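You operate a simulated robot arm through the tools that you are given. There is no shell and no other tool. Be economical: measure what you need, move in short steps, check, and stop when the job is done.

You are at the controls of a simulated two-armed robot. One attempt, no reset.

## Task
Take the blue cloth and leave it on the top of cooler one. Put the grey spool on top of the soap. Take the tin on the top of the skein bench and put it away on the shelf under the soak bench. Take the ring from the grey mat on the skein bench and put it on the top of the fitting bench. Take the red spool and put it on the ledge of the winding frame. Turn the turns dial to 400. Open the lid of the small carton. Do these in any order. Set down upright: grey spool, tin, red spool.

The check looks at the end state, three seconds after you hand in, the way a careful person would. Anything else that was tipped, shoved, dropped, spilled or broken makes it a failure. A push-on lid holds only when it is set on centred and level and pressed home; a screw cap is set on level and turned clockwise until tight. Flat cloth is picked up by pressing the open fingertips on it (5 to 10 N) and closing them slowly along it; thin cloth reads only 2 to 8 mm in the jaws.

## Robot
Two 7-joint arms with two-finger parallel grippers on one trunk, on a base that drives. Base frame: it is fixed to the floor where the robot stands at the start and does not move with it; the origin is under the middle of the robot, x ahead of it, y to its left, z up. Readings come in mm, degrees, newtons and seconds.
The left shoulder is at the start at [60, 147, 543], the right one opposite. With the tool pointing down near the work surface each hand reaches from about 320 to 760 mm from the robot's upright axis, wherever it stands, measured 20 degrees to its own side. Places, roughly: blue cloth (12x9x3 cm) [800, 0, 900]; grey spool (5x5x7 cm) [600, 200, 900]; ledge of the winding frame [1900, 5300, 600]; lid of the small carton [3400, 3300, 300]; red spool (4x4x8 cm) [2500, 4500, 900]; ring (8x8x3 cm) [2600, 4400, 900]; shelf under the soak bench [3400, 2200, 400]; soap (9x6x4 cm) [1600, 1000, 400]; tin [3250, 3500, 1000]; top of cooler one (26x22 cm) [220, 3780, 620]; top of the fitting bench [0, 8300, 800]; turns dial [2400, 4800, 1100]. Payload 3.43 kg a hand.
The tool frame of a hand sits at the grasp point between the pads (the TCP): z along the fingers, y along the line on which they close. The tips reach 30 mm beyond it. The gripper opens to 94 mm. The fingers are 28 mm wide and 10 mm thick; the gripper's body (50 by 96 mm) begins 55 mm behind the TCP.
Orientation is that of the tool frame in the base frame, as a unit quaternion [x, y, z, w]. With the fingers straight down and closing along the base's y, the tool's x points along the base's -x, its y along +y and its z along -z.

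## Interface
- The arms move only by the tool apply_moves. It takes "left_plan", "right_plan" or both (then of equal length, played together; a hand with none holds still); each is a list of rows, each a list of 3 entries, a list of its own where there are three numbers: the turn, a rotation vector about the base's x, y, z in units of 180 degrees (1.0 is 180 degrees), then the shift along the base's x, y, z in units of 300 mm (1.0 is 300 mm), then the gripper command, from -1 (shut) to 1 (fully open), values between in proportion. In form: [[[rx, ry, rz], [tx, ty, tz], gripper], ...]. A call has 1 to 12 rows; each row is the pose to reach, as a shift and turn from the pose commanded when the call began. A call with a number of a shift or a turn outside -1 to 1 is refused whole. A row lasts 0.2 s, in which the tool goes at most 50 mm and 8.6 degrees; a call with a longer step from one row to the next is refused whole, and so is a gripper value outside its range. Where a pose cannot be reached the arm comes as near as it can. A force on the tool above 40 N (or 10 N above the force at the start of the call, whichever is more), or a blocked arm, ends the call early, and 0.2 s more pass. The fingers move at their own pace (about 72 mm/s each) and stop on an object; they squeeze with about 31 N. The grip force told is the motor's: it shows also when the fingers shut on nothing. Time passes only in rows, and 0.2 s behind the last, so rows that repeat a pose let the fingers close. The reply holds the time, the measured pose of the TCP, the force on the tool along the base axes, the opening and the grip force, in the units named above and with some noise, with the torque about the TCP (base axes, N m) and any sound that the robot's microphone picked up.
- Cameras (640 x 400 px; columns grow to the right, rows downward): "scene" is now at [61.9, 14.7, 1192.7]; the picture's right is [0.15, -0.99, 0.00], its down [-0.41, -0.06, -0.91] and it looks along [0.90, 0.13, -0.41] (base axes); focal length 256 px, centre (320, 200). "left" rides on the left gripper at [76, -14, -103] in its tool frame; the picture's right is [0.18, 0.98, 0.00], its down [-0.75, 0.14, -0.64] and it looks along [-0.63, 0.12, 0.77] (tool axes); focal length 243 px, centre (320, 200). "right" rides on the right gripper at [76, 14, -103] in its tool frame; the picture's right is [-0.18, 0.98, 0.00], its down [-0.75, -0.14, -0.64] and it looks along [-0.63, -0.12, 0.77] (tool axes); focal length 243 px, centre (320, 200). There is no depth. A picture from a camera that has moved, and an enlarged one, comes with that camera's place and axes in the base frame and with its lens.
- get_image(camera): a new picture of that camera. No time passes.
- move_column(by): slides the trunk up (or, below 0, down) by that many mm; the arms and the scene camera ride with it, the base frame stays. It gives what a move gives, with no picture.
- steer(legs): drives the robot by 1 to 6 legs, each [ahead, left, turn to the left] in mm, mm and degrees, along the robot's own axes; the way and the turn of a leg run together, so that a leg with both is an arc; at most 1500 mm and 180 degrees a leg. The arms and the cameras ride along, it lands a little off, and it stops where it bumps. It gives what a move gives.
- aim_head(pan, tilt): turns the head with the scene camera to pan (to the left, within 86 degrees either way) and tilt (down, from -29 to 69), counted from straight ahead of the robot. It gives what a move gives.
- inspect(camera, box): a new picture of the part [left, top, right, bottom] of that camera's present view, enlarged. No time passes.
- close_job(): hands the job in; it is judged then, once.

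Work in short steps. Places have to be worked out from the pictures, the camera data and where the tool is seen: move nearer, look again, correct. Check each grasp and each placing, and mend what went wrong. You have 186 turns and 158 pictures in all, those below and enlarged ones among them. Open the grippers and draw the arms clear of the work before you hand the job in, unless the task says otherwise.

The tools are called after ">>>" by a JSON object that holds its "name" and its "arguments". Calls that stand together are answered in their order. apply_moves: Moves the arms, as the interface text tells. Its arguments: {"type":"object","properties":{"left_plan":{"type":"array","items":{"type":"array"}},"right_plan":{"type":"array","items":{"type":"array"}}},"required":[]} The other tools are called the same way: move_column (by) slides the trunk up or down; steer (legs) drives the base; aim_head (pan, tilt) turns the head that bears the scene camera; get_image (camera) takes a picture; inspect (camera, box) takes an enlarged picture of a part of a camera's view; close_job () hands the job in.

At the start:

```text
clock: 0.0
left_tcp_pos: [321.3, 206.6, 998.9]
left_orientation: [0.0, 1.0, 0.001, 0.0]
left_ft_force: [-0.1, 0.0, -0.7]
left_torque: [0.01, -0.01, 0.02]
left_finger_gap: 94.2
left_grip_force: 0.2
right_tcp_pos: [302.4, -83.2, 999.3]
right_orientation: [0.0, 1.0, 0.002, 0.001]
right_ft_force: [-0.6, -0.3, -0.2]
right_torque: [-0.03, 0.02, 0.0]
right_finger_gap: 93.9
right_grip_force: 0.1
trunk travel left (down, up): [-250.0, 0.0]
robot x, y, heading: [-0.6, -1.8, 0.1]
head pan, tilt: [8.5, 24.2]
```

scene: 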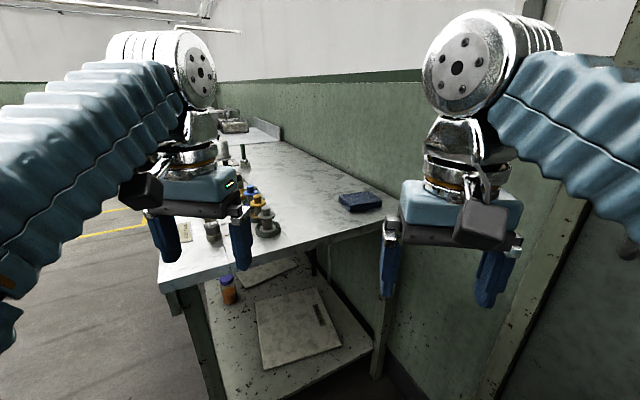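
right: 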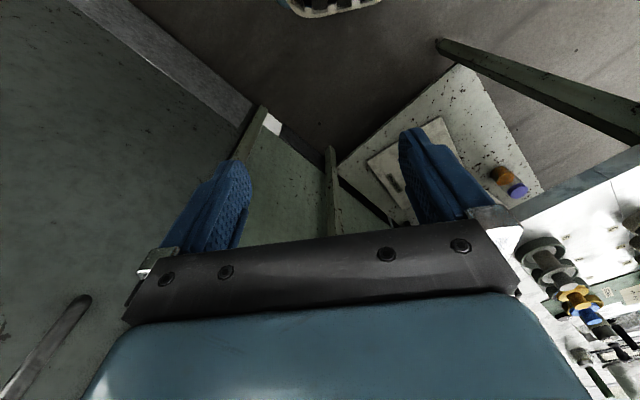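
left: 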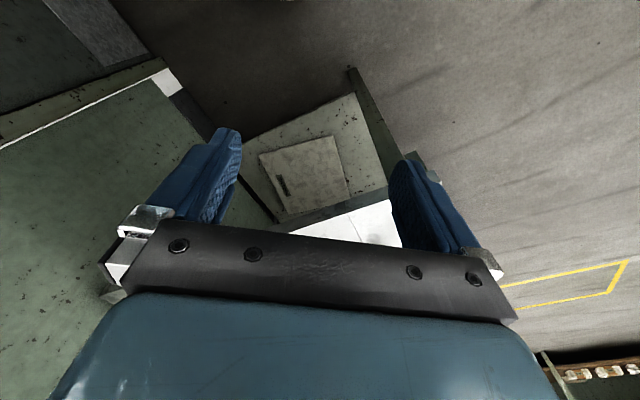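

I'll enlarge the bench top to identify the cloth and the spools.

>>> {"name": "inspect", "arguments": {"camera": "scene", "box": [140, 100, 400, 300]}}

>>> {"name": "aim_head", "arguments": {"pan": 60, "tilt": 15}}

>>> {"name": "get_image", "arguments": {"camera": "scene"}}

```text
2.00 times, centred on (270, 200) of scene
camera zoom: at [61.9, 14.7, 1192.7], right [0.15, -0.99, 0.0], down [-0.41, -0.06, -0.91], along [0.9, 0.13, -0.41], focal length 512 px, centre (420, 200)
```

zoom: 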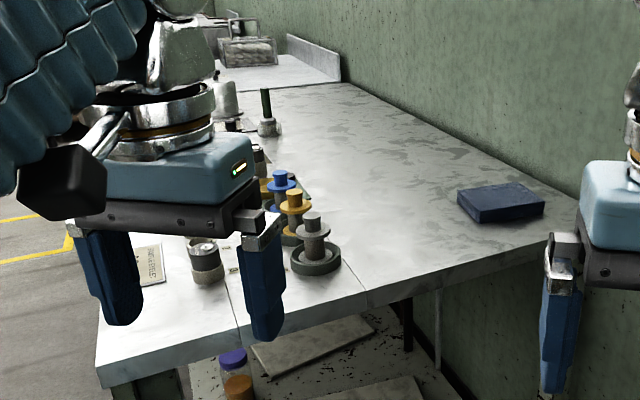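

```text
clock: 1.2
left_tcp_pos: [321.1, 206.3, 999.1]
left_orientation: [0.001, 1.0, 0.001, 0.0]
left_ft_force: [-0.9, 0.8, 0.0]
left_torque: [0.02, 0.0, -0.01]
left_finger_gap: 94.0
left_grip_force: 0.0
right_tcp_pos: [301.3, -82.4, 998.5]
right_orientation: [0.0, 1.0, 0.001, 0.0]
right_ft_force: [0.4, -0.4, -0.3]
right_torque: [-0.01, -0.03, 0.0]
right_finger_gap: 94.0
right_grip_force: 0.0
trunk travel left (down, up): [-250.0, 0.0]
robot x, y, heading: [0.1, 0.1, -0.1]
head pan, tilt: [60.0, 15.0]
```

```text
153 pictures are left
camera scene: at [17.4, 82.0, 1207.6], right [0.87, -0.5, 0.0], down [-0.13, -0.22, -0.97], along [0.48, 0.84, -0.26], focal length 256 px, centre (320, 200)
```

scene: 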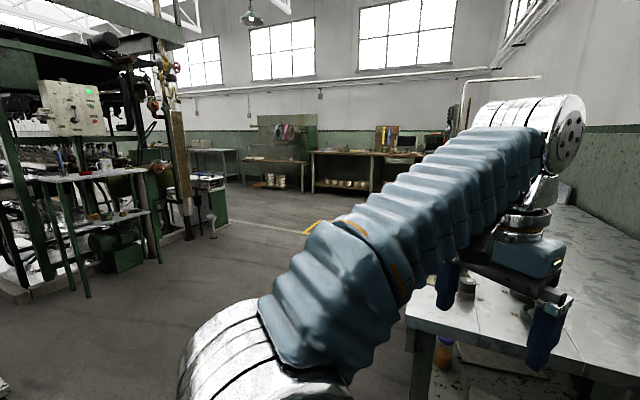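

I aim the head down at the near bench corner to locate the grey spool.

>>> {"name": "aim_head", "arguments": {"pan": 15, "tilt": 40}}

>>> {"name": "get_image", "arguments": {"camera": "scene"}}

```text
clock: 2.3
left_tcp_pos: [320.5, 207.1, 1000.3]
left_orientation: [0.001, 1.0, 0.001, 0.0]
left_ft_force: [0.4, -0.2, 0.9]
left_torque: [0.0, 0.03, 0.02]
left_finger_gap: 94.0
left_grip_force: 0.1
right_tcp_pos: [301.2, -81.1, 998.9]
right_orientation: [-0.001, 1.0, 0.001, 0.001]
right_ft_force: [0.0, -0.2, 0.8]
right_torque: [-0.02, -0.01, 0.01]
right_finger_gap: 94.0
right_grip_force: 0.1
trunk travel left (down, up): [-250.0, 0.0]
robot x, y, heading: [3.1, -1.3, 0.0]
head pan, tilt: [15.0, 40.0]
```

```text
152 pictures are left
camera scene: at [52.7, 23.2, 1168.1], right [0.26, -0.97, 0.0], down [-0.62, -0.17, -0.77], along [0.74, 0.2, -0.64], focal length 256 px, centre (320, 200)
```

scene: 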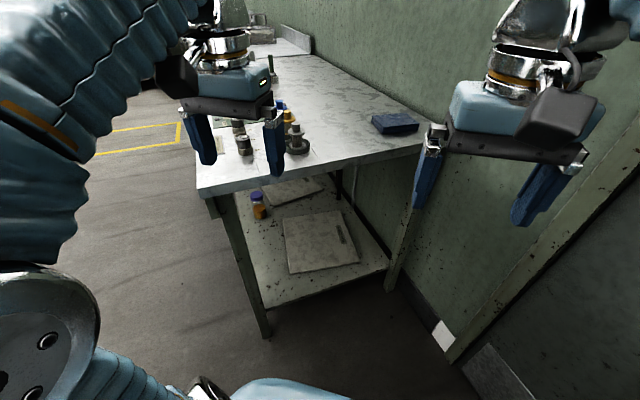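

No baseline yet; I'll raise both hands and bring them near the spool and the cloth to look from the wrist cameras.

>>> {"name": "apply_moves", "arguments": {"left_plan": [[[0, 0, 0], [0, 0, 0.15], 1], [[0, 0, 0], [0.1, 0, 0.25], 1], [[0, 0, 0], [0.25, 0, 0.25], 1], [[0, 0, 0], [0.4, 0, 0.25], 1], [[0, 0, 0], [0.5, 0, 0.25], 1], [[0, 0, 0], [0.5, 0, 0.25], 1]], "right_plan": [[[0, 0, 0], [0, 0, 0.15], 1], [[0, 0, 0], [0.15, 0.05, 0.2], 1], [[0, 0, 0], [0.3, 0.1, 0.2], 1], [[0, 0, 0], [0.45, 0.15, 0.2], 1], [[0, 0, 0], [0.6, 0.15, 0.2], 1], [[0, 0, 0], [0.75, 0.15, 0.2], 1]]}}

>>> {"name": "get_image", "arguments": {"camera": "left"}}

>>> {"name": "get_image", "arguments": {"camera": "right"}}

>>> {"name": "get_image", "arguments": {"camera": "scene"}}

```text
clock: 3.7
left_tcp_pos: [437.3, 203.7, 987.2]
left_orientation: [0.0, 1.0, -0.001, 0.003]
left_ft_force: [-1.0, -1.3, 0.9]
left_torque: [0.08, -0.03, 0.01]
left_finger_gap: 94.0
left_grip_force: 0.0
left hand out of reach, approached as far as the arm can: row 1, 2, 3, 4, 5, 6
right_tcp_pos: [427.0, -54.4, 970.9]
right_orientation: [-0.001, 1.0, 0.001, 0.002]
right_ft_force: [-0.9, 0.4, 0.4]
right_torque: [0.07, -0.05, 0.0]
right_finger_gap: 94.2
right_grip_force: 0.0
right hand out of reach, approached as far as the arm can: row 1, 2, 3, 4, 5, 6
trunk travel left (down, up): [-250.0, 0.0]
robot x, y, heading: [-2.7, -0.0, -0.4]
head pan, tilt: [15.0, 40.0]
```

```text
151 pictures are left
camera left: at [360.1, 189.6, 1088.7], right [-0.18, 0.98, 0.0], down [0.75, 0.14, 0.65], along [0.63, 0.12, -0.76], focal length 243 px, centre (320, 200)
```

left: 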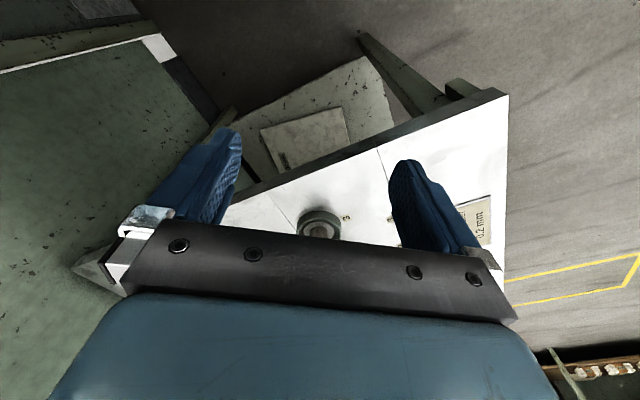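

```text
150 pictures are left
camera right: at [350.9, -41.7, 1073.3], right [0.18, 0.98, 0.0], down [0.75, -0.14, 0.64], along [0.63, -0.12, -0.77], focal length 243 px, centre (320, 200)
```

right: 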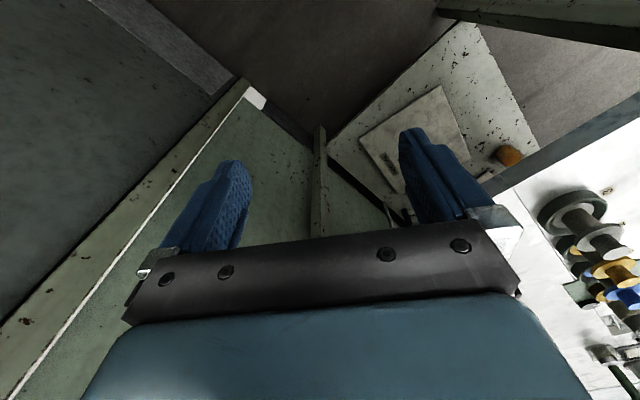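

```text
149 pictures are left
camera scene: at [51.8, 23.9, 1168.1], right [0.26, -0.97, 0.0], down [-0.62, -0.17, -0.77], along [0.74, 0.2, -0.64], focal length 256 px, centre (320, 200)
```

scene: 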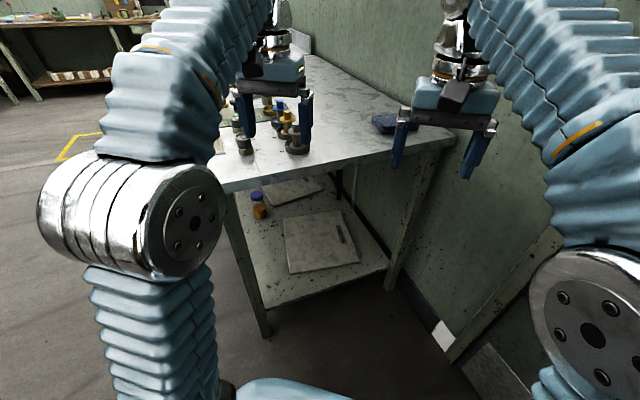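

Triangulating gives the bench top near z≈835 with the grey-coloured spool around (620,240). I zoom to see the shape and what it sits on.

>>> {"name": "inspect", "arguments": {"camera": "right", "box": [500, 160, 640, 400]}}

>>> {"name": "inspect", "arguments": {"camera": "scene", "box": [220, 70, 420, 195]}}

```text
1.67 times, centred on (570, 280) of right
camera zoom: at [350.9, -41.7, 1073.3], right [0.18, 0.98, 0.0], down [0.75, -0.14, 0.64], along [0.63, -0.12, -0.77], focal length 404 px, centre (-97, 67)
```

zoom: 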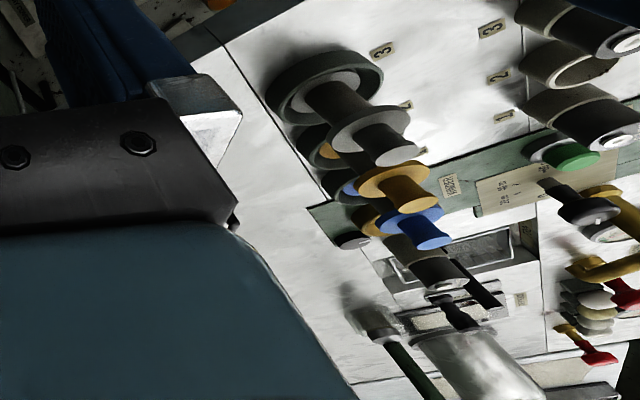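

```text
3.20 times, centred on (320, 132) of scene
camera zoom: at [51.8, 23.9, 1168.1], right [0.26, -0.97, 0.0], down [-0.62, -0.17, -0.77], along [0.74, 0.2, -0.64], focal length 819 px, centre (320, 416)
```

zoom: 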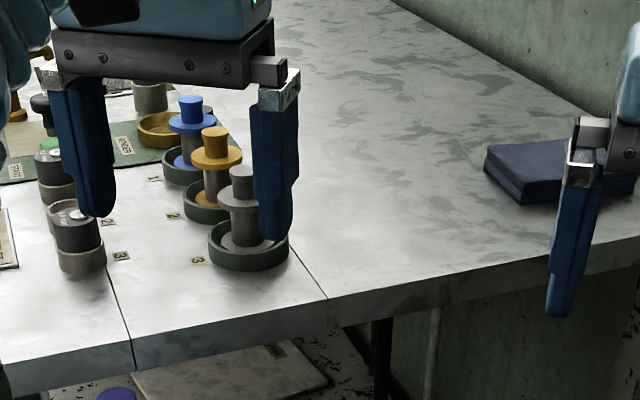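

The grey spool has a lower flange, an upper flange and a stub, standing in a dark dish. I'll yaw the left hand 45° (closing across the row) and approach, to learn reach behaviour.

>>> {"name": "apply_moves", "arguments": {"left_plan": [[[0, 0, 0.0417], [0.08, 0.0, -0.02], 1], [[0, 0, 0.0833], [0.16, 0.0, -0.04], 1], [[0, 0, 0.125], [0.24, 0.0, -0.06], 1], [[0, 0, 0.1667], [0.3, 0.0, -0.08], 1], [[0, 0, 0.2083], [0.36, 0.0, -0.08], 1], [[0, 0, 0.25], [0.36, 0.0, -0.08], 1]]}}

>>> {"name": "get_image", "arguments": {"camera": "left"}}

```text
clock: 5.1
left_tcp_pos: [504.9, 195.3, 943.6]
left_orientation: [-0.383, 0.924, 0.001, 0.0]
left_ft_force: [1.1, -0.1, 0.8]
left_torque: [0.01, -0.02, 0.01]
left_finger_gap: 93.7
left_grip_force: 0.0
left hand out of reach, approached as far as the arm can: row 1, 2, 3, 4, 5, 6
right_tcp_pos: [427.4, -55.7, 970.7]
right_orientation: [0.0, 1.0, 0.001, 0.001]
right_ft_force: [1.2, -0.3, -0.3]
right_torque: [0.01, 0.0, 0.0]
right_finger_gap: 93.9
right_grip_force: 0.0
trunk travel left (down, up): [-250.0, 0.0]
robot x, y, heading: [-1.9, -1.2, 0.0]
head pan, tilt: [15.0, 40.0]
```

```text
146 pictures are left
camera left: at [461.4, 131.9, 1045.7], right [-0.83, 0.56, 0.0], down [0.43, 0.63, 0.64], along [0.36, 0.53, -0.77], focal length 243 px, centre (320, 200)
```

left: 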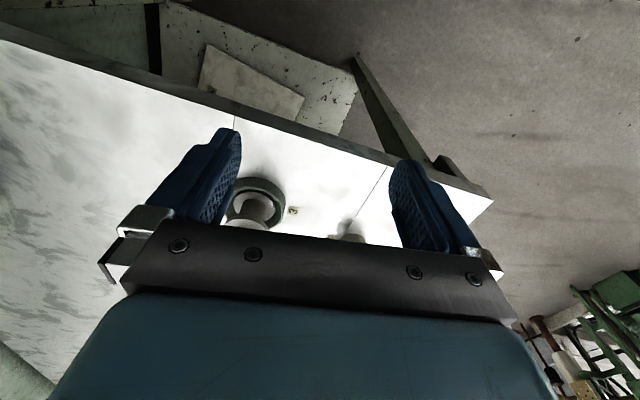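

The high reach shrinks with distance, so I'll drive closer. First I draw the left hand back and up so it clears the spools.

>>> {"name": "apply_moves", "arguments": {"left_plan": [[[0, 0, 0], [-0.12, 0, 0.05], 1], [[0, 0, 0], [-0.24, 0, 0.12], 1], [[0, 0, 0], [-0.36, -0.02, 0.18], 1], [[0, 0, 0], [-0.48, -0.05, 0.25], 1]], "right_plan": [[[0, 0, 0], [-0.1, 0, 0.02], 1], [[0, 0, 0], [-0.2, 0, 0.05], 1], [[0, 0, 0], [-0.3, 0, 0.1], 1], [[0, 0, 0], [-0.4, 0, 0.1], 1]]}}

>>> {"name": "steer", "arguments": {"legs": [[130, 50, 0]]}}

>>> {"name": "get_image", "arguments": {"camera": "left"}}

>>> {"name": "get_image", "arguments": {"camera": "scene"}}

```text
clock: 6.1
left_tcp_pos: [404.1, 193.0, 996.5]
left_orientation: [-0.383, 0.924, -0.001, 0.002]
left_ft_force: [-0.1, 0.2, -1.1]
left_torque: [-0.02, -0.03, 0.02]
left_finger_gap: 94.0
left_grip_force: 0.1
left hand out of reach, approached as far as the arm can: row 3, 4
right_tcp_pos: [297.9, -56.0, 1001.6]
right_orientation: [0.001, 1.0, 0.0, 0.0]
right_ft_force: [0.5, 0.8, 0.3]
right_torque: [-0.03, 0.04, 0.0]
right_finger_gap: 94.1
right_grip_force: 0.1
right hand out of reach, approached as far as the arm can: row 3
trunk travel left (down, up): [-250.0, 0.0]
robot x, y, heading: [-2.9, -3.2, -0.1]
head pan, tilt: [15.0, 40.0]
```

```text
clock: 7.5
left_tcp_pos: [535.4, 242.7, 995.5]
left_orientation: [-0.383, 0.924, -0.001, 0.002]
left_ft_force: [-0.3, 1.1, 0.3]
left_torque: [0.0, -0.02, 0.03]
left_finger_gap: 93.8
left_grip_force: 0.0
right_tcp_pos: [432.2, -6.2, 1002.3]
right_orientation: [-0.001, 1.0, 0.001, 0.0]
right_ft_force: [0.2, -0.3, 0.6]
right_torque: [-0.01, -0.01, -0.01]
right_finger_gap: 93.7
right_grip_force: 0.1
trunk travel left (down, up): [-250.0, 0.0]
robot x, y, heading: [129.2, 48.5, 0.2]
head pan, tilt: [15.0, 40.0]
```

```text
145 pictures are left
camera left: at [491.7, 179.3, 1097.7], right [-0.83, 0.56, 0.0], down [0.43, 0.63, 0.64], along [0.37, 0.53, -0.76], focal length 243 px, centre (320, 200)
```

left: 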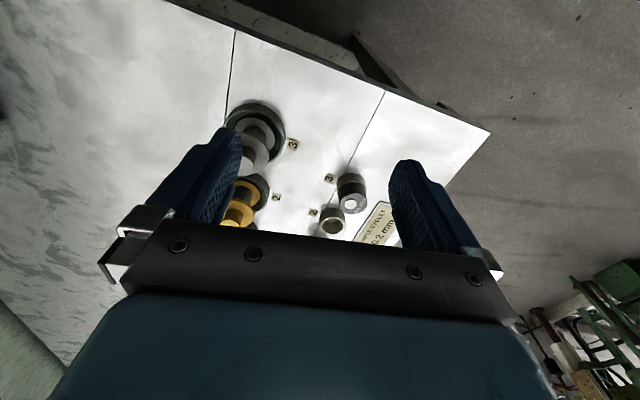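

```text
144 pictures are left
camera scene: at [184.7, 72.9, 1168.1], right [0.26, -0.97, 0.0], down [-0.62, -0.17, -0.77], along [0.74, 0.2, -0.64], focal length 256 px, centre (320, 200)
```

scene: 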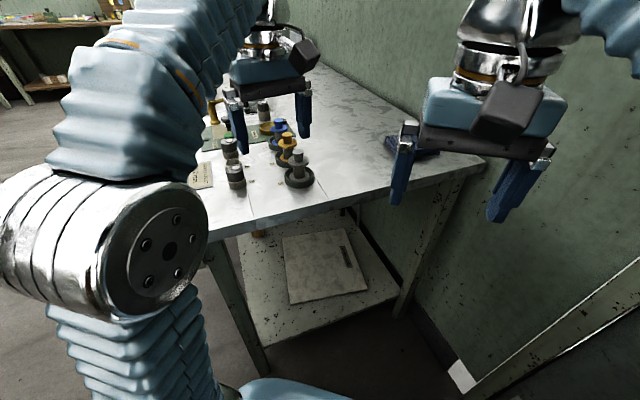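

Combining views: grey dish centre ≈(616,235), surface z≈838, spool top ≈910. I move the left hand above it at z≈950 and check.

>>> {"name": "apply_moves", "arguments": {"left_plan": [[[0, 0, 0], [0.14, -0.01, 0.0], 1], [[0, 0, 0], [0.267, -0.023, 0.0], 1], [[0, 0, 0], [0.267, -0.023, -0.12], 1], [[0, 0, 0], [0.267, -0.023, -0.12], 1]]}}

>>> {"name": "get_image", "arguments": {"camera": "left"}}

```text
clock: 8.4
left_tcp_pos: [617.1, 236.9, 960.6]
left_orientation: [-0.383, 0.924, -0.001, 0.003]
left_ft_force: [-0.2, -0.4, -0.1]
left_torque: [0.01, -0.02, 0.03]
left_finger_gap: 94.0
left_grip_force: 0.0
left hand out of reach, approached as far as the arm can: row 1, 2
right_tcp_pos: [431.2, -5.6, 1002.3]
right_orientation: [-0.001, 1.0, 0.001, 0.002]
right_ft_force: [-0.5, -0.3, -0.3]
right_torque: [0.0, 0.01, 0.01]
right_finger_gap: 94.1
right_grip_force: 0.0
trunk travel left (down, up): [-250.0, 0.0]
robot x, y, heading: [132.7, 49.2, 0.1]
head pan, tilt: [15.0, 40.0]
```

```text
143 pictures are left
camera left: at [572.8, 174.0, 1061.7], right [-0.83, 0.56, 0.0], down [0.43, 0.63, 0.64], along [0.37, 0.53, -0.76], focal length 243 px, centre (320, 200)
```

left: 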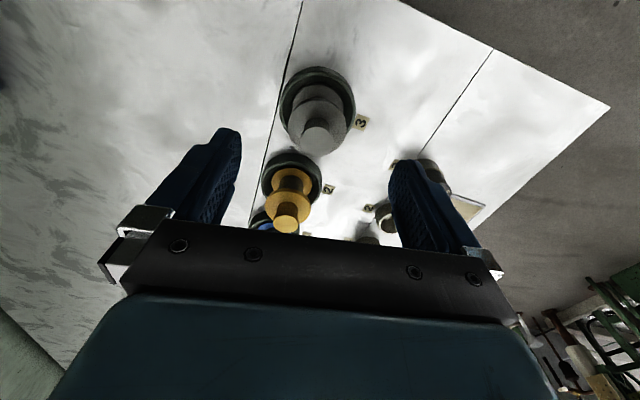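

The left TCP is centred over the grey spool (≈616,235). I descend to z≈895 so the pads span the upper flange.

>>> {"name": "apply_moves", "arguments": {"left_plan": [[[0, 0, 0], [0, -0.003, -0.08], 1], [[0, 0, 0], [0, -0.003, -0.16], 1], [[0, 0, 0], [0, -0.003, -0.22], 1], [[0, 0, 0], [0, -0.003, -0.22], 1]]}}

>>> {"name": "get_image", "arguments": {"camera": "left"}}

>>> {"name": "inspect", "arguments": {"camera": "scene", "box": [180, 60, 380, 220]}}

```text
clock: 9.4
left_tcp_pos: [616.4, 236.1, 893.9]
left_orientation: [-0.383, 0.924, 0.0, 0.003]
left_ft_force: [-0.1, 0.9, 0.6]
left_torque: [-0.02, -0.01, 0.02]
left_finger_gap: 93.8
left_grip_force: 0.0
right_tcp_pos: [431.0, -5.6, 1001.6]
right_orientation: [-0.001, 1.0, 0.002, 0.0]
right_ft_force: [0.2, -0.2, -0.6]
right_torque: [-0.03, 0.0, 0.02]
right_finger_gap: 93.9
right_grip_force: 0.0
trunk travel left (down, up): [-250.0, 0.0]
robot x, y, heading: [131.3, 50.0, 0.4]
head pan, tilt: [15.0, 40.0]
```

```text
142 pictures are left
camera left: at [572.7, 172.3, 995.5], right [-0.83, 0.56, 0.0], down [0.43, 0.63, 0.64], along [0.37, 0.53, -0.76], focal length 243 px, centre (320, 200)
```

left: 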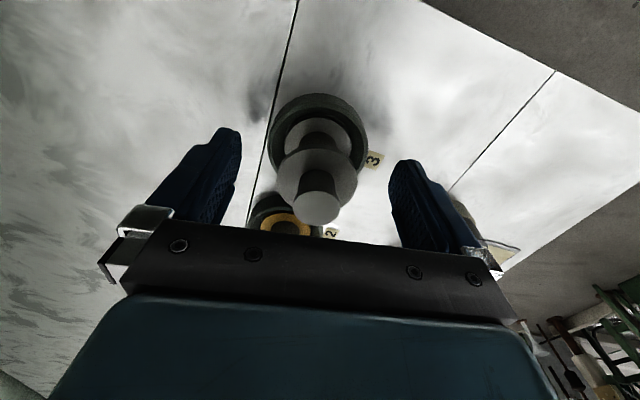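

```text
2.50 times, centred on (280, 140) of scene
camera zoom: at [184.9, 72.9, 1168.1], right [0.26, -0.97, 0.0], down [-0.62, -0.17, -0.77], along [0.74, 0.2, -0.64], focal length 640 px, centre (420, 350)
```

zoom: 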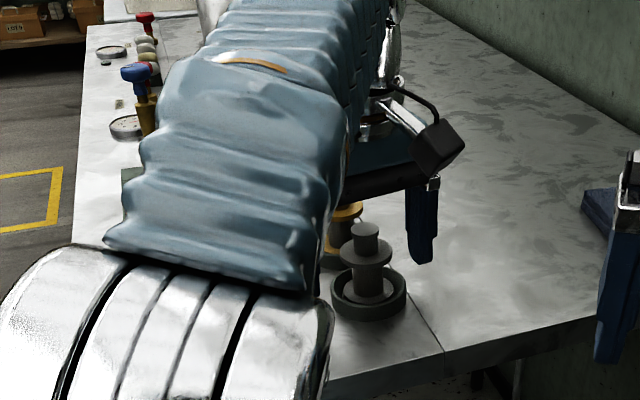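

The stub top is ~16 mm above the TCP and the flange ~6 mm below, well centred. Close and lift slowly.

>>> {"name": "apply_moves", "arguments": {"left_plan": [[[0, 0, 0], [0, 0, 0], 0.3], [[0, 0, 0], [0, 0, 0], 0.0], [[0, 0, 0], [0, 0, 0], -0.3], [[0, 0, 0], [0, 0, 0], -0.6], [[0, 0, 0], [0, 0, 0], -1], [[0, 0, 0], [0, 0, 0], -1]]}}

>>> {"name": "apply_moves", "arguments": {"left_plan": [[[0, 0, 0], [0, 0, 0.06], -1], [[0, 0, 0], [0, 0, 0.12], -1], [[0, 0, 0], [0, 0, 0.18], -1], [[0, 0, 0], [0, 0, 0.18], -1]]}}

>>> {"name": "get_image", "arguments": {"camera": "left"}}

```text
clock: 10.8
left_tcp_pos: [617.3, 236.3, 894.1]
left_orientation: [-0.384, 0.923, 0.001, 0.002]
left_ft_force: [0.2, -0.2, -0.2]
left_torque: [0.02, 0.0, -0.03]
left_finger_gap: 42.7
left_grip_force: 30.9
right_tcp_pos: [429.9, -7.0, 1002.2]
right_orientation: [-0.001, 1.0, 0.001, 0.001]
right_ft_force: [0.1, 0.4, 0.4]
right_torque: [-0.01, 0.01, -0.02]
right_finger_gap: 94.0
right_grip_force: 0.0
trunk travel left (down, up): [-250.0, 0.0]
robot x, y, heading: [134.9, 51.9, 0.1]
head pan, tilt: [15.0, 40.0]
```

```text
clock: 11.8
left_tcp_pos: [617.2, 232.5, 948.8]
left_orientation: [-0.383, 0.924, 0.0, 0.002]
left_ft_force: [-0.2, -0.1, -1.0]
left_torque: [-0.02, 0.01, 0.05]
left_finger_gap: 21.9
left_grip_force: 31.2
right_tcp_pos: [430.0, -6.1, 1002.0]
right_orientation: [-0.001, 1.0, 0.0, 0.001]
right_ft_force: [0.3, -0.9, -0.4]
right_torque: [0.02, -0.03, 0.0]
right_finger_gap: 94.0
right_grip_force: 0.0
trunk travel left (down, up): [-250.0, 0.0]
robot x, y, heading: [135.0, 51.0, 0.3]
head pan, tilt: [15.0, 40.0]
```

```text
140 pictures are left
camera left: at [572.9, 170.2, 1049.9], right [-0.83, 0.56, 0.0], down [0.43, 0.63, 0.64], along [0.37, 0.53, -0.76], focal length 243 px, centre (320, 200)
```

left: 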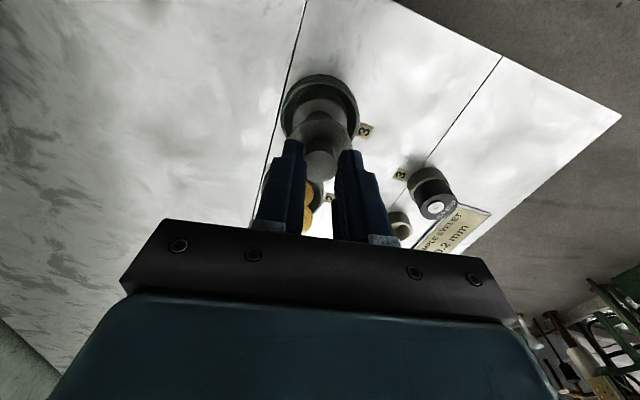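

The pads slid up onto the 22 mm stub; the spool is lifted only ~15 mm on the very tips. I lower it back into the dish, open slightly, go lower on the stub and re-grip.

>>> {"name": "apply_moves", "arguments": {"left_plan": [[[0, 0, 0], [0, 0, -0.03], -1], [[0, 0, 0], [0, 0, -0.05], -1], [[0, 0, 0], [0, 0.005, -0.05], -0.2], [[0, 0, 0], [0, 0.01, -0.05], -0.2], [[0, 0, 0], [0, 0.01, -0.07], -0.2], [[0, 0, 0], [0, 0.01, -0.08], -0.2], [[0, 0, 0], [0, 0.01, -0.08], -0.2]]}}

>>> {"name": "get_image", "arguments": {"camera": "left"}}

```text
clock: 13.4
left_tcp_pos: [614.7, 239.0, 924.6]
left_orientation: [-0.383, 0.924, -0.002, 0.002]
left_ft_force: [0.3, -0.2, 0.3]
left_torque: [-0.01, -0.01, 0.01]
left_finger_gap: 37.6
left_grip_force: 0.0
right_tcp_pos: [431.3, -5.7, 1002.4]
right_orientation: [0.0, 1.0, 0.001, 0.001]
right_ft_force: [0.4, 0.2, -0.1]
right_torque: [0.02, -0.04, -0.01]
right_finger_gap: 94.1
right_grip_force: 0.0
trunk travel left (down, up): [-250.0, 0.0]
robot x, y, heading: [136.2, 50.7, 0.0]
head pan, tilt: [15.0, 40.0]
```

```text
139 pictures are left
camera left: at [571.6, 174.6, 1025.8], right [-0.83, 0.56, 0.0], down [0.43, 0.63, 0.64], along [0.37, 0.53, -0.76], focal length 243 px, centre (320, 200)
```

left: 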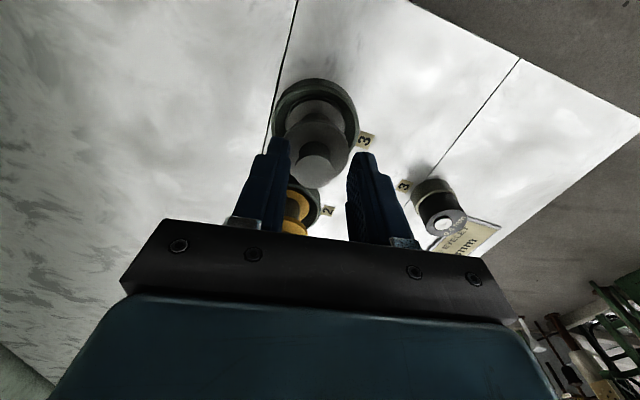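

Spool upright; TCP is ~6 mm too far in y. Shift back and close on the stub.

>>> {"name": "apply_moves", "arguments": {"left_plan": [[[0, 0, 0], [0, -0.02, 0], -0.2], [[0, 0, 0], [0, -0.02, -0.005], -0.5], [[0, 0, 0], [0, -0.02, -0.005], -0.8], [[0, 0, 0], [0, -0.02, -0.005], -1], [[0, 0, 0], [0, -0.02, -0.005], -1]]}}

>>> {"name": "apply_moves", "arguments": {"left_plan": [[[0, 0, 0], [0, 0, 0.03], -1], [[0, 0, 0], [0, 0, 0.07], -1], [[0, 0, 0], [0, 0, 0.12], -1], [[0, 0, 0], [0, 0, 0.12], -1]]}}

>>> {"name": "get_image", "arguments": {"camera": "left"}}

```text
clock: 14.7
left_tcp_pos: [616.0, 232.6, 922.3]
left_orientation: [-0.384, 0.923, -0.001, 0.002]
left_ft_force: [0.5, 0.3, 3.4]
left_torque: [0.08, -0.03, 0.0]
left_finger_gap: 21.4
left_grip_force: 31.0
right_tcp_pos: [430.5, -6.3, 1000.8]
right_orientation: [-0.001, 1.0, 0.001, 0.002]
right_ft_force: [0.0, -0.1, 0.3]
right_torque: [-0.01, 0.0, 0.03]
right_finger_gap: 93.9
right_grip_force: 0.1
trunk travel left (down, up): [-250.0, 0.0]
robot x, y, heading: [134.1, 46.3, 0.1]
head pan, tilt: [15.0, 40.0]
```

```text
clock: 15.7
left_tcp_pos: [615.4, 231.0, 959.4]
left_orientation: [-0.383, 0.924, -0.001, 0.002]
left_ft_force: [0.2, 0.7, -0.5]
left_torque: [-0.01, -0.01, 0.01]
left_finger_gap: 21.6
left_grip_force: 30.9
right_tcp_pos: [430.7, -5.4, 1001.0]
right_orientation: [-0.001, 1.0, 0.001, 0.001]
right_ft_force: [0.5, 0.5, -0.8]
right_torque: [-0.01, 0.01, 0.02]
right_finger_gap: 93.9
right_grip_force: 0.2
trunk travel left (down, up): [-250.0, 0.0]
robot x, y, heading: [130.1, 50.2, 0.3]
head pan, tilt: [15.0, 40.0]
```

```text
138 pictures are left
camera left: at [571.2, 168.1, 1059.9], right [-0.83, 0.56, 0.0], down [0.43, 0.63, 0.64], along [0.37, 0.53, -0.76], focal length 243 px, centre (320, 200)
```

left: 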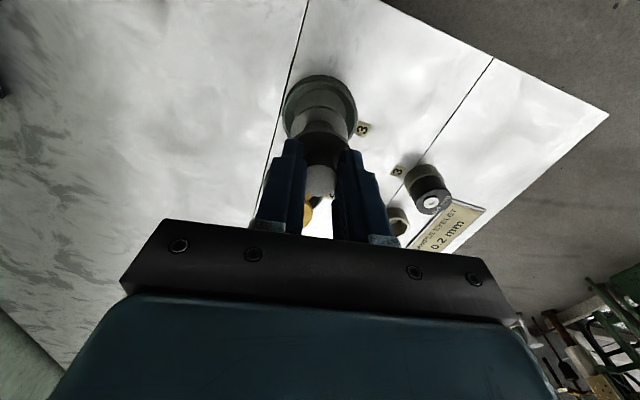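

Spool held. I draw the left hand back and move the right hand toward the cloth for a close look.

>>> {"name": "apply_moves", "arguments": {"left_plan": [[[0, 0, 0], [-0.1, -0.05, 0.0], -1], [[0, 0, 0], [-0.2, -0.1, 0.02], -1], [[0, 0, 0], [-0.3, -0.15, 0.08], -1], [[0, 0, 0], [-0.4, -0.15, 0.1], -1], [[0, 0, 0], [-0.5, -0.15, 0.12], -1], [[0, 0, 0], [-0.6, -0.15, 0.12], -1]], "right_plan": [[[0, 0, 0.03], [0.12, -0.02, -0.02], 1], [[0, 0, 0.06], [0.24, -0.04, -0.04], 1], [[0, 0, 0.1], [0.36, -0.06, -0.06], 1], [[0, 0, 0.14], [0.48, -0.08, -0.08], 1], [[0, 0, 0.18], [0.6, -0.1, -0.1], 1], [[0, 0, 0.22], [0.72, -0.1, -0.12], 1]]}}

>>> {"name": "get_image", "arguments": {"camera": "right"}}

>>> {"name": "get_image", "arguments": {"camera": "scene"}}

```text
clock: 17.1
left_tcp_pos: [432.9, 190.2, 995.3]
left_orientation: [-0.384, 0.924, -0.001, 0.003]
left_ft_force: [0.2, 0.3, 1.2]
left_torque: [0.0, -0.04, 0.03]
left_finger_gap: 21.7
left_grip_force: 30.8
right_tcp_pos: [618.7, -48.5, 965.1]
right_orientation: [-0.314, 0.949, 0.0, 0.01]
right_ft_force: [-0.4, -0.4, 0.1]
right_torque: [-0.02, -0.05, -0.01]
right_finger_gap: 94.2
right_grip_force: 0.1
right hand out of reach, approached as far as the arm can: row 5, 6
trunk travel left (down, up): [-250.0, 0.0]
robot x, y, heading: [133.8, 48.4, 0.2]
head pan, tilt: [15.0, 40.0]
```

```text
137 pictures are left
camera right: at [546.9, -83.4, 1065.8], right [-0.44, 0.9, 0.0], down [0.68, 0.33, 0.66], along [0.59, 0.29, -0.75], focal length 243 px, centre (320, 200)
```

right: 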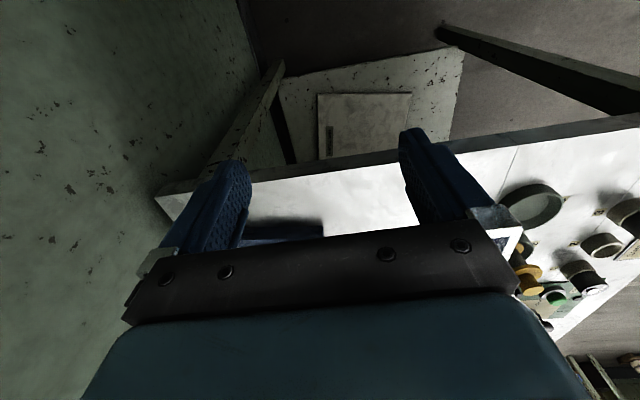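

```text
136 pictures are left
camera scene: at [183.6, 73.4, 1168.2], right [0.26, -0.97, 0.0], down [-0.62, -0.17, -0.77], along [0.74, 0.2, -0.64], focal length 256 px, centre (320, 200)
```

scene: 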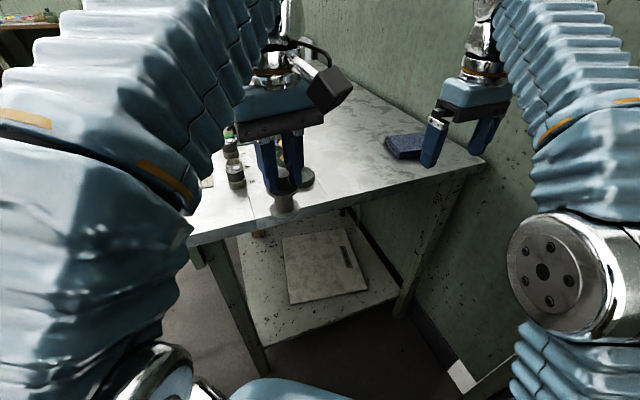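

The cloth lies just ahead of the right gripper. I shift the base a little ahead and right so the right arm has comfortable reach, then look again.

>>> {"name": "steer", "arguments": {"legs": [[110, -60, 0]]}}

>>> {"name": "get_image", "arguments": {"camera": "right"}}

>>> {"name": "inspect", "arguments": {"camera": "scene", "box": [330, 80, 530, 220]}}

```text
clock: 18.3
left_tcp_pos: [545.7, 129.0, 994.9]
left_orientation: [-0.383, 0.924, 0.0, 0.002]
left_ft_force: [-0.5, -0.4, -0.2]
left_torque: [-0.02, -0.02, 0.02]
left_finger_gap: 21.8
left_grip_force: 30.7
right_tcp_pos: [728.8, -109.5, 964.1]
right_orientation: [-0.312, 0.95, 0.001, 0.009]
right_ft_force: [-0.6, 0.3, 0.3]
right_torque: [0.02, 0.0, -0.03]
right_finger_gap: 94.0
right_grip_force: 0.1
trunk travel left (down, up): [-250.0, 0.0]
robot x, y, heading: [246.8, -9.7, 0.3]
head pan, tilt: [15.0, 40.0]
```

```text
135 pictures are left
camera right: at [657.9, -144.6, 1065.2], right [-0.43, 0.9, 0.0], down [0.68, 0.33, 0.66], along [0.59, 0.28, -0.76], focal length 243 px, centre (320, 200)
```

right: 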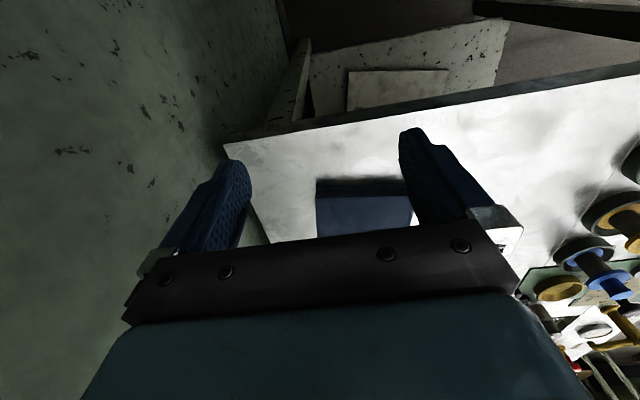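

```text
2.86 times, centred on (430, 150) of scene
camera zoom: at [295.2, 12.4, 1168.1], right [0.26, -0.97, 0.0], down [-0.62, -0.17, -0.77], along [0.74, 0.2, -0.64], focal length 731 px, centre (6, 343)
```

zoom: 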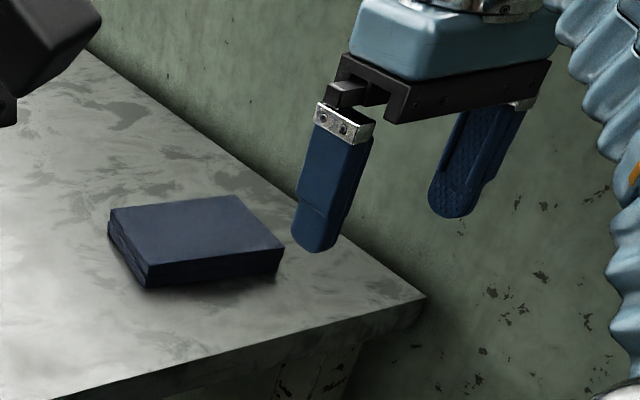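

Cloth: top at z≈868, centre ≈(820,0), long side along (-0.46,0.88). I move the right hand over its middle at z≈925, aligned with it, fingers half open.

>>> {"name": "apply_moves", "arguments": {"right_plan": [[[0, 0, -0.02], [0.08, 0.09, -0.03], 0.6], [[0, 0, -0.04], [0.16, 0.18, -0.06], 0.4], [[0, 0, -0.05], [0.24, 0.27, -0.1], 0.3], [[0, 0, -0.05], [0.303, 0.36, -0.14], 0.3], [[0, 0, -0.05], [0.303, 0.36, -0.14], 0.3]]}}

>>> {"name": "get_image", "arguments": {"camera": "right"}}

```text
clock: 19.5
left_tcp_pos: [545.6, 128.9, 994.8]
left_orientation: [-0.383, 0.924, -0.001, 0.002]
left_ft_force: [-0.5, 0.6, -0.2]
left_torque: [0.0, -0.01, 0.03]
left_finger_gap: 21.7
left_grip_force: 31.4
right_tcp_pos: [767.6, -32.8, 918.9]
right_orientation: [-0.236, 0.972, 0.0, 0.009]
right_ft_force: [0.1, 0.0, -0.2]
right_torque: [0.01, -0.02, 0.02]
right_finger_gap: 61.5
right_grip_force: 0.1
right hand out of reach, approached as far as the arm can: row 1, 2, 3, 4, 5
trunk travel left (down, up): [-250.0, 0.0]
robot x, y, heading: [242.2, -14.9, 0.2]
head pan, tilt: [15.0, 40.0]
```

```text
133 pictures are left
camera right: at [692.7, -56.4, 1020.9], right [-0.29, 0.96, 0.0], down [0.72, 0.22, 0.66], along [0.63, 0.19, -0.76], focal length 243 px, centre (320, 200)
```

right: 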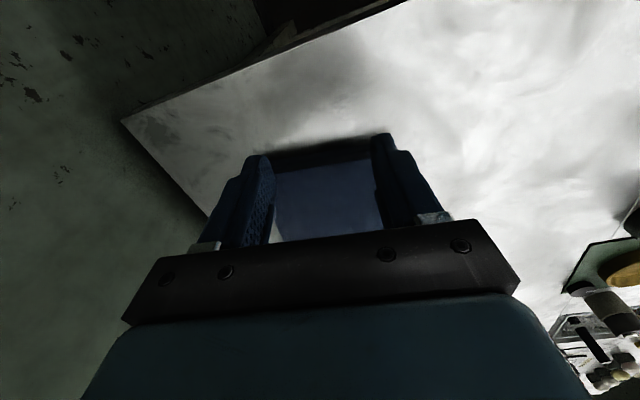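

Reach is the limit; I drive 55 mm ahead and 30 mm left so the hand lands over the cloth centre.

>>> {"name": "steer", "arguments": {"legs": [[52, 32, 0]]}}

>>> {"name": "get_image", "arguments": {"camera": "right"}}

>>> {"name": "inspect", "arguments": {"camera": "scene", "box": [300, 60, 500, 200]}}

```text
clock: 20.5
left_tcp_pos: [596.7, 160.5, 993.9]
left_orientation: [-0.382, 0.924, 0.0, 0.002]
left_ft_force: [-0.4, -0.5, -1.1]
left_torque: [0.02, 0.02, 0.0]
left_finger_gap: 21.6
left_grip_force: 31.0
right_tcp_pos: [818.9, -1.0, 919.8]
right_orientation: [-0.236, 0.972, 0.0, 0.01]
right_ft_force: [0.3, -0.4, 0.5]
right_torque: [0.02, -0.01, 0.0]
right_finger_gap: 61.3
right_grip_force: 0.0
trunk travel left (down, up): [-250.0, 0.0]
robot x, y, heading: [294.4, 22.1, -0.2]
head pan, tilt: [15.0, 40.0]
```

```text
132 pictures are left
camera right: at [743.4, -24.8, 1021.1], right [-0.29, 0.96, 0.0], down [0.72, 0.22, 0.66], along [0.63, 0.19, -0.76], focal length 243 px, centre (320, 200)
```

right: 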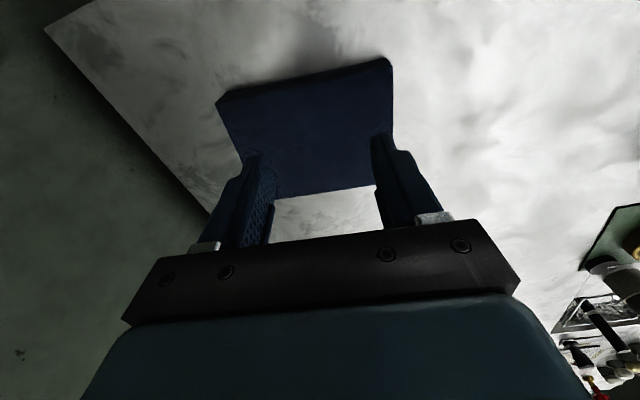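

```text
2.86 times, centred on (400, 130) of scene
camera zoom: at [346.2, 44.6, 1168.1], right [0.26, -0.97, 0.0], down [-0.62, -0.17, -0.77], along [0.74, 0.2, -0.64], focal length 731 px, centre (91, 400)
```

zoom: 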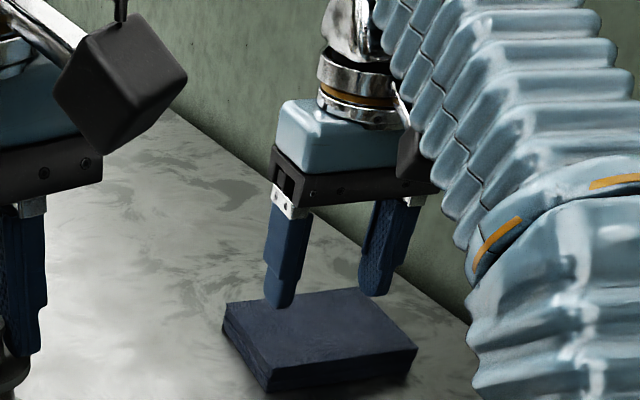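

The cloth centre is about (832,0), slightly ahead. I descend in small steps to feel for contact.

>>> {"name": "apply_moves", "arguments": {"right_plan": [[[0, 0, 0], [0.02, 0, -0.04], 0.3], [[0, 0, 0], [0.04, 0, -0.08], 0.3], [[0, 0, 0], [0.04, 0, -0.1], 0.3], [[0, 0, 0], [0.04, 0, -0.12], 0.3]]}}

```text
clock: 21.5
left_tcp_pos: [596.3, 162.3, 994.7]
left_orientation: [-0.383, 0.924, -0.001, 0.002]
left_ft_force: [-0.6, 0.7, -0.6]
left_torque: [0.04, 0.01, 0.04]
left_finger_gap: 21.5
left_grip_force: 30.8
right_tcp_pos: [831.5, 0.0, 891.4]
right_orientation: [-0.236, 0.972, 0.002, 0.018]
right_ft_force: [1.4, 0.8, 14.6]
right_torque: [0.11, 0.24, -0.03]
right_finger_gap: 60.5
right_grip_force: 0.1
trunk travel left (down, up): [-250.0, 0.0]
robot x, y, heading: [292.6, 24.3, 0.2]
head pan, tilt: [15.0, 40.0]
stopped in row 4 (right hand): the force on the tool passed its limit at 47 N (the readings are from after the stop); the commanded pose is now the measured one
```

Contact at TCP z≈892 with too much force. I back off 1 mm and close slowly along the cloth.

>>> {"name": "apply_moves", "arguments": {"right_plan": [[[0, 0, 0], [0, 0, 0.002], 0.3], [[0, 0, 0], [0, 0, 0.002], 0.1], [[0, 0, 0], [0, 0, 0.002], -0.1], [[0, 0, 0], [0, 0, 0.002], -0.3], [[0, 0, 0], [0, 0, 0.002], -0.5], [[0, 0, 0], [0, 0, 0.002], -0.7], [[0, 0, 0], [0, 0, 0.002], -0.9], [[0, 0, 0], [0, 0, 0.002], -1], [[0, 0, 0], [0, 0, 0.002], -1]]}}

>>> {"name": "get_image", "arguments": {"camera": "right"}}

```text
clock: 23.5
left_tcp_pos: [595.4, 161.2, 995.6]
left_orientation: [-0.382, 0.924, -0.001, 0.003]
left_ft_force: [0.2, -0.6, 0.3]
left_torque: [-0.02, 0.05, -0.01]
left_finger_gap: 21.5
left_grip_force: 31.5
right_tcp_pos: [830.4, -0.2, 892.0]
right_orientation: [-0.235, 0.972, 0.001, 0.017]
right_ft_force: [-1.6, 3.0, 21.5]
right_torque: [-0.05, 0.3, -0.08]
right_finger_gap: 0.0
right_grip_force: 31.1
trunk travel left (down, up): [-250.0, 0.0]
robot x, y, heading: [292.7, 18.2, 0.0]
head pan, tilt: [15.0, 40.0]
```

```text
130 pictures are left
camera right: at [752.8, -25.0, 992.2], right [-0.29, 0.96, 0.0], down [0.71, 0.21, 0.67], along [0.64, 0.19, -0.74], focal length 243 px, centre (320, 200)
```

right: 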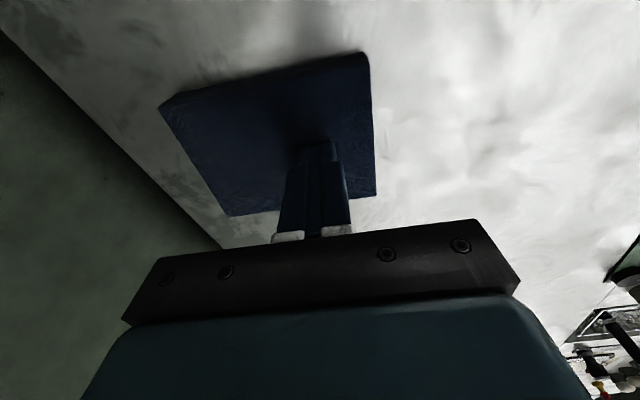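

The block is stiff, fingers slid over it. So I'll grip it across its ~88 mm width: raise, open fully, and turn the hand −90° so the jaws close along (0.89,0.45).

>>> {"name": "apply_moves", "arguments": {"right_plan": [[[0, 0, 0], [-0.02, -0.01, 0.05], -1], [[0, 0, -0.046], [-0.04, -0.03, 0.1], -0.5], [[0, 0, -0.092], [-0.05, -0.05, 0.12], 0], [[0, 0, -0.138], [-0.05, -0.05, 0.12], 0.5], [[0, 0, -0.184], [-0.05, -0.05, 0.12], 1], [[0, 0, -0.23], [-0.05, -0.05, 0.12], 1], [[0, 0, -0.276], [-0.05, -0.05, 0.12], 1], [[0, 0, -0.322], [-0.05, -0.05, 0.12], 1], [[0, 0, -0.368], [-0.05, -0.05, 0.12], 1], [[0, 0, -0.414], [-0.05, -0.05, 0.12], 1], [[0, 0, -0.46], [-0.05, -0.05, 0.12], 1], [[0, 0, -0.503], [-0.05, -0.05, 0.12], 1]]}}

>>> {"name": "get_image", "arguments": {"camera": "right"}}

>>> {"name": "inspect", "arguments": {"camera": "scene", "box": [300, 60, 500, 200]}}

```text
clock: 26.1
left_tcp_pos: [596.3, 160.6, 994.1]
left_orientation: [-0.382, 0.924, -0.002, 0.003]
left_ft_force: [-0.4, 0.1, -0.7]
left_torque: [0.01, 0.01, -0.01]
left_finger_gap: 21.5
left_grip_force: 30.8
right_tcp_pos: [814.3, -17.3, 926.3]
right_orientation: [0.525, 0.851, -0.01, 0.013]
right_ft_force: [0.4, 0.1, 0.2]
right_torque: [-0.01, 0.01, 0.03]
right_finger_gap: 93.9
right_grip_force: 0.1
right hand out of reach, approached as far as the arm can: row 12
trunk travel left (down, up): [-250.0, 0.0]
robot x, y, heading: [290.8, 19.6, 0.3]
head pan, tilt: [15.0, 40.0]
```

```text
129 pictures are left
camera right: at [791.7, 60.3, 1026.3], right [0.96, 0.28, 0.0], down [0.2, -0.72, 0.67], along [0.19, -0.64, -0.75], focal length 243 px, centre (320, 200)
```

right: 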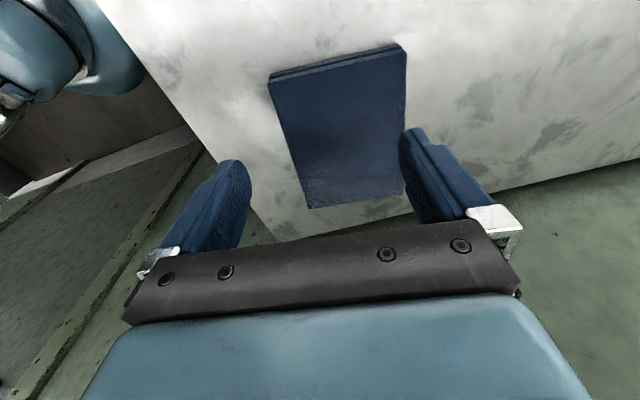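

```text
2.86 times, centred on (400, 130) of scene
camera zoom: at [346.5, 44.7, 1168.1], right [0.26, -0.97, 0.0], down [-0.62, -0.17, -0.77], along [0.74, 0.2, -0.64], focal length 731 px, centre (91, 400)
```

zoom: 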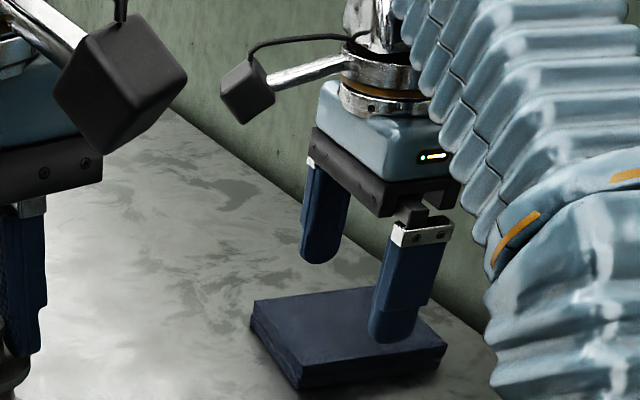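

Corners computed from two views agree: block 112×84 mm, centre (839,−23.5), top z≈861. I move above it at z≈897 and verify before descending.

>>> {"name": "apply_moves", "arguments": {"right_plan": [[[0, 0, 0], [0.05, -0.015, -0.05], 1], [[0, 0, 0], [0.083, -0.02, -0.09], 1], [[0, 0, 0], [0.083, -0.02, -0.09], 1]]}}

>>> {"name": "get_image", "arguments": {"camera": "right"}}

```text
clock: 26.9
left_tcp_pos: [596.5, 161.1, 994.9]
left_orientation: [-0.382, 0.924, -0.001, 0.003]
left_ft_force: [0.1, 0.2, -0.2]
left_torque: [0.04, 0.03, 0.0]
left_finger_gap: 21.2
left_grip_force: 31.0
right_tcp_pos: [838.6, -20.3, 897.0]
right_orientation: [0.525, 0.851, -0.01, 0.013]
right_ft_force: [-0.1, -0.1, -0.5]
right_torque: [0.02, 0.01, -0.01]
right_finger_gap: 94.1
right_grip_force: 0.1
trunk travel left (down, up): [-250.0, 0.0]
robot x, y, heading: [295.3, 24.4, 0.2]
head pan, tilt: [15.0, 40.0]
```

```text
127 pictures are left
camera right: at [817.1, 55.5, 998.0], right [0.96, 0.28, 0.0], down [0.2, -0.72, 0.67], along [0.19, -0.64, -0.75], focal length 243 px, centre (320, 200)
```

right: 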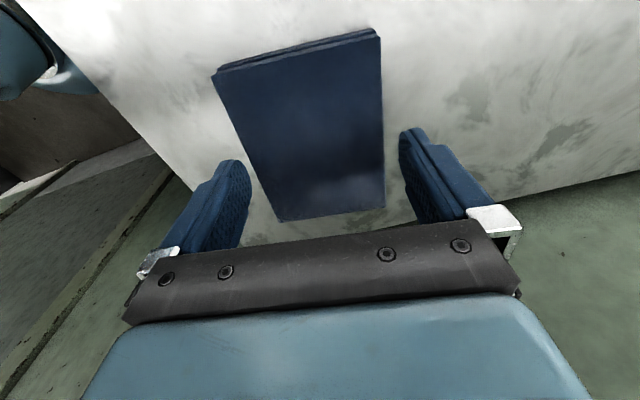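

Centred between the fingers. Descend to z≈872, close, and lift a little.

>>> {"name": "apply_moves", "arguments": {"right_plan": [[[0, 0, 0], [0, -0.005, -0.04], 1], [[0, 0, 0], [0, -0.005, -0.083], 1], [[0, 0, 0], [0, -0.005, -0.083], 1]]}}

>>> {"name": "apply_moves", "arguments": {"right_plan": [[[0, 0, 0], [0, 0, 0], 0.7], [[0, 0, 0], [0, 0, 0], 0.4], [[0, 0, 0], [0, 0, 0], 0.0], [[0, 0, 0], [0, 0, 0], -1], [[0, 0, 0], [0, 0, 0], -1]]}}

>>> {"name": "get_image", "arguments": {"camera": "right"}}

```text
clock: 27.7
left_tcp_pos: [597.6, 159.8, 995.8]
left_orientation: [-0.382, 0.924, -0.001, 0.002]
left_ft_force: [0.5, 0.5, -0.7]
left_torque: [0.0, 0.01, 0.01]
left_finger_gap: 21.6
left_grip_force: 30.6
right_tcp_pos: [838.2, -21.7, 873.7]
right_orientation: [0.525, 0.851, -0.011, 0.014]
right_ft_force: [0.6, -0.6, 0.2]
right_torque: [-0.01, 0.0, 0.02]
right_finger_gap: 94.2
right_grip_force: 0.0
trunk travel left (down, up): [-250.0, 0.0]
robot x, y, heading: [294.6, 19.1, -0.1]
head pan, tilt: [15.0, 40.0]
```

```text
clock: 28.9
left_tcp_pos: [597.3, 160.5, 995.1]
left_orientation: [-0.382, 0.924, -0.001, 0.002]
left_ft_force: [0.7, 0.0, 0.4]
left_torque: [0.01, 0.0, 0.0]
left_finger_gap: 22.0
left_grip_force: 31.4
right_tcp_pos: [839.5, -22.5, 873.5]
right_orientation: [0.524, 0.851, -0.01, 0.014]
right_ft_force: [0.1, 1.2, -0.5]
right_torque: [0.02, -0.01, 0.02]
right_finger_gap: 87.2
right_grip_force: 31.1
trunk travel left (down, up): [-250.0, 0.0]
robot x, y, heading: [294.3, 23.1, -0.1]
head pan, tilt: [15.0, 40.0]
```

```text
126 pictures are left
camera right: at [817.0, 54.4, 974.1], right [0.96, 0.28, 0.0], down [0.21, -0.72, 0.67], along [0.19, -0.64, -0.75], focal length 243 px, centre (320, 200)
```

right: 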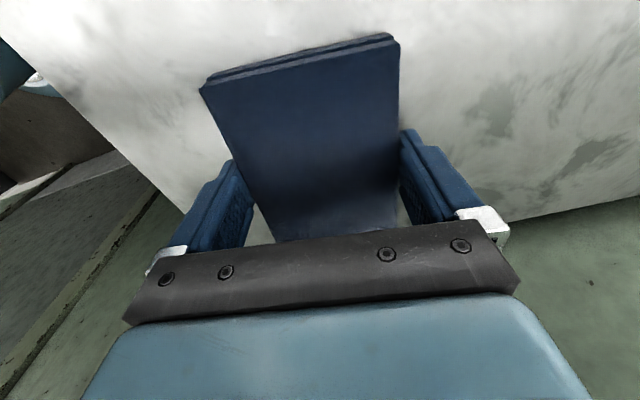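

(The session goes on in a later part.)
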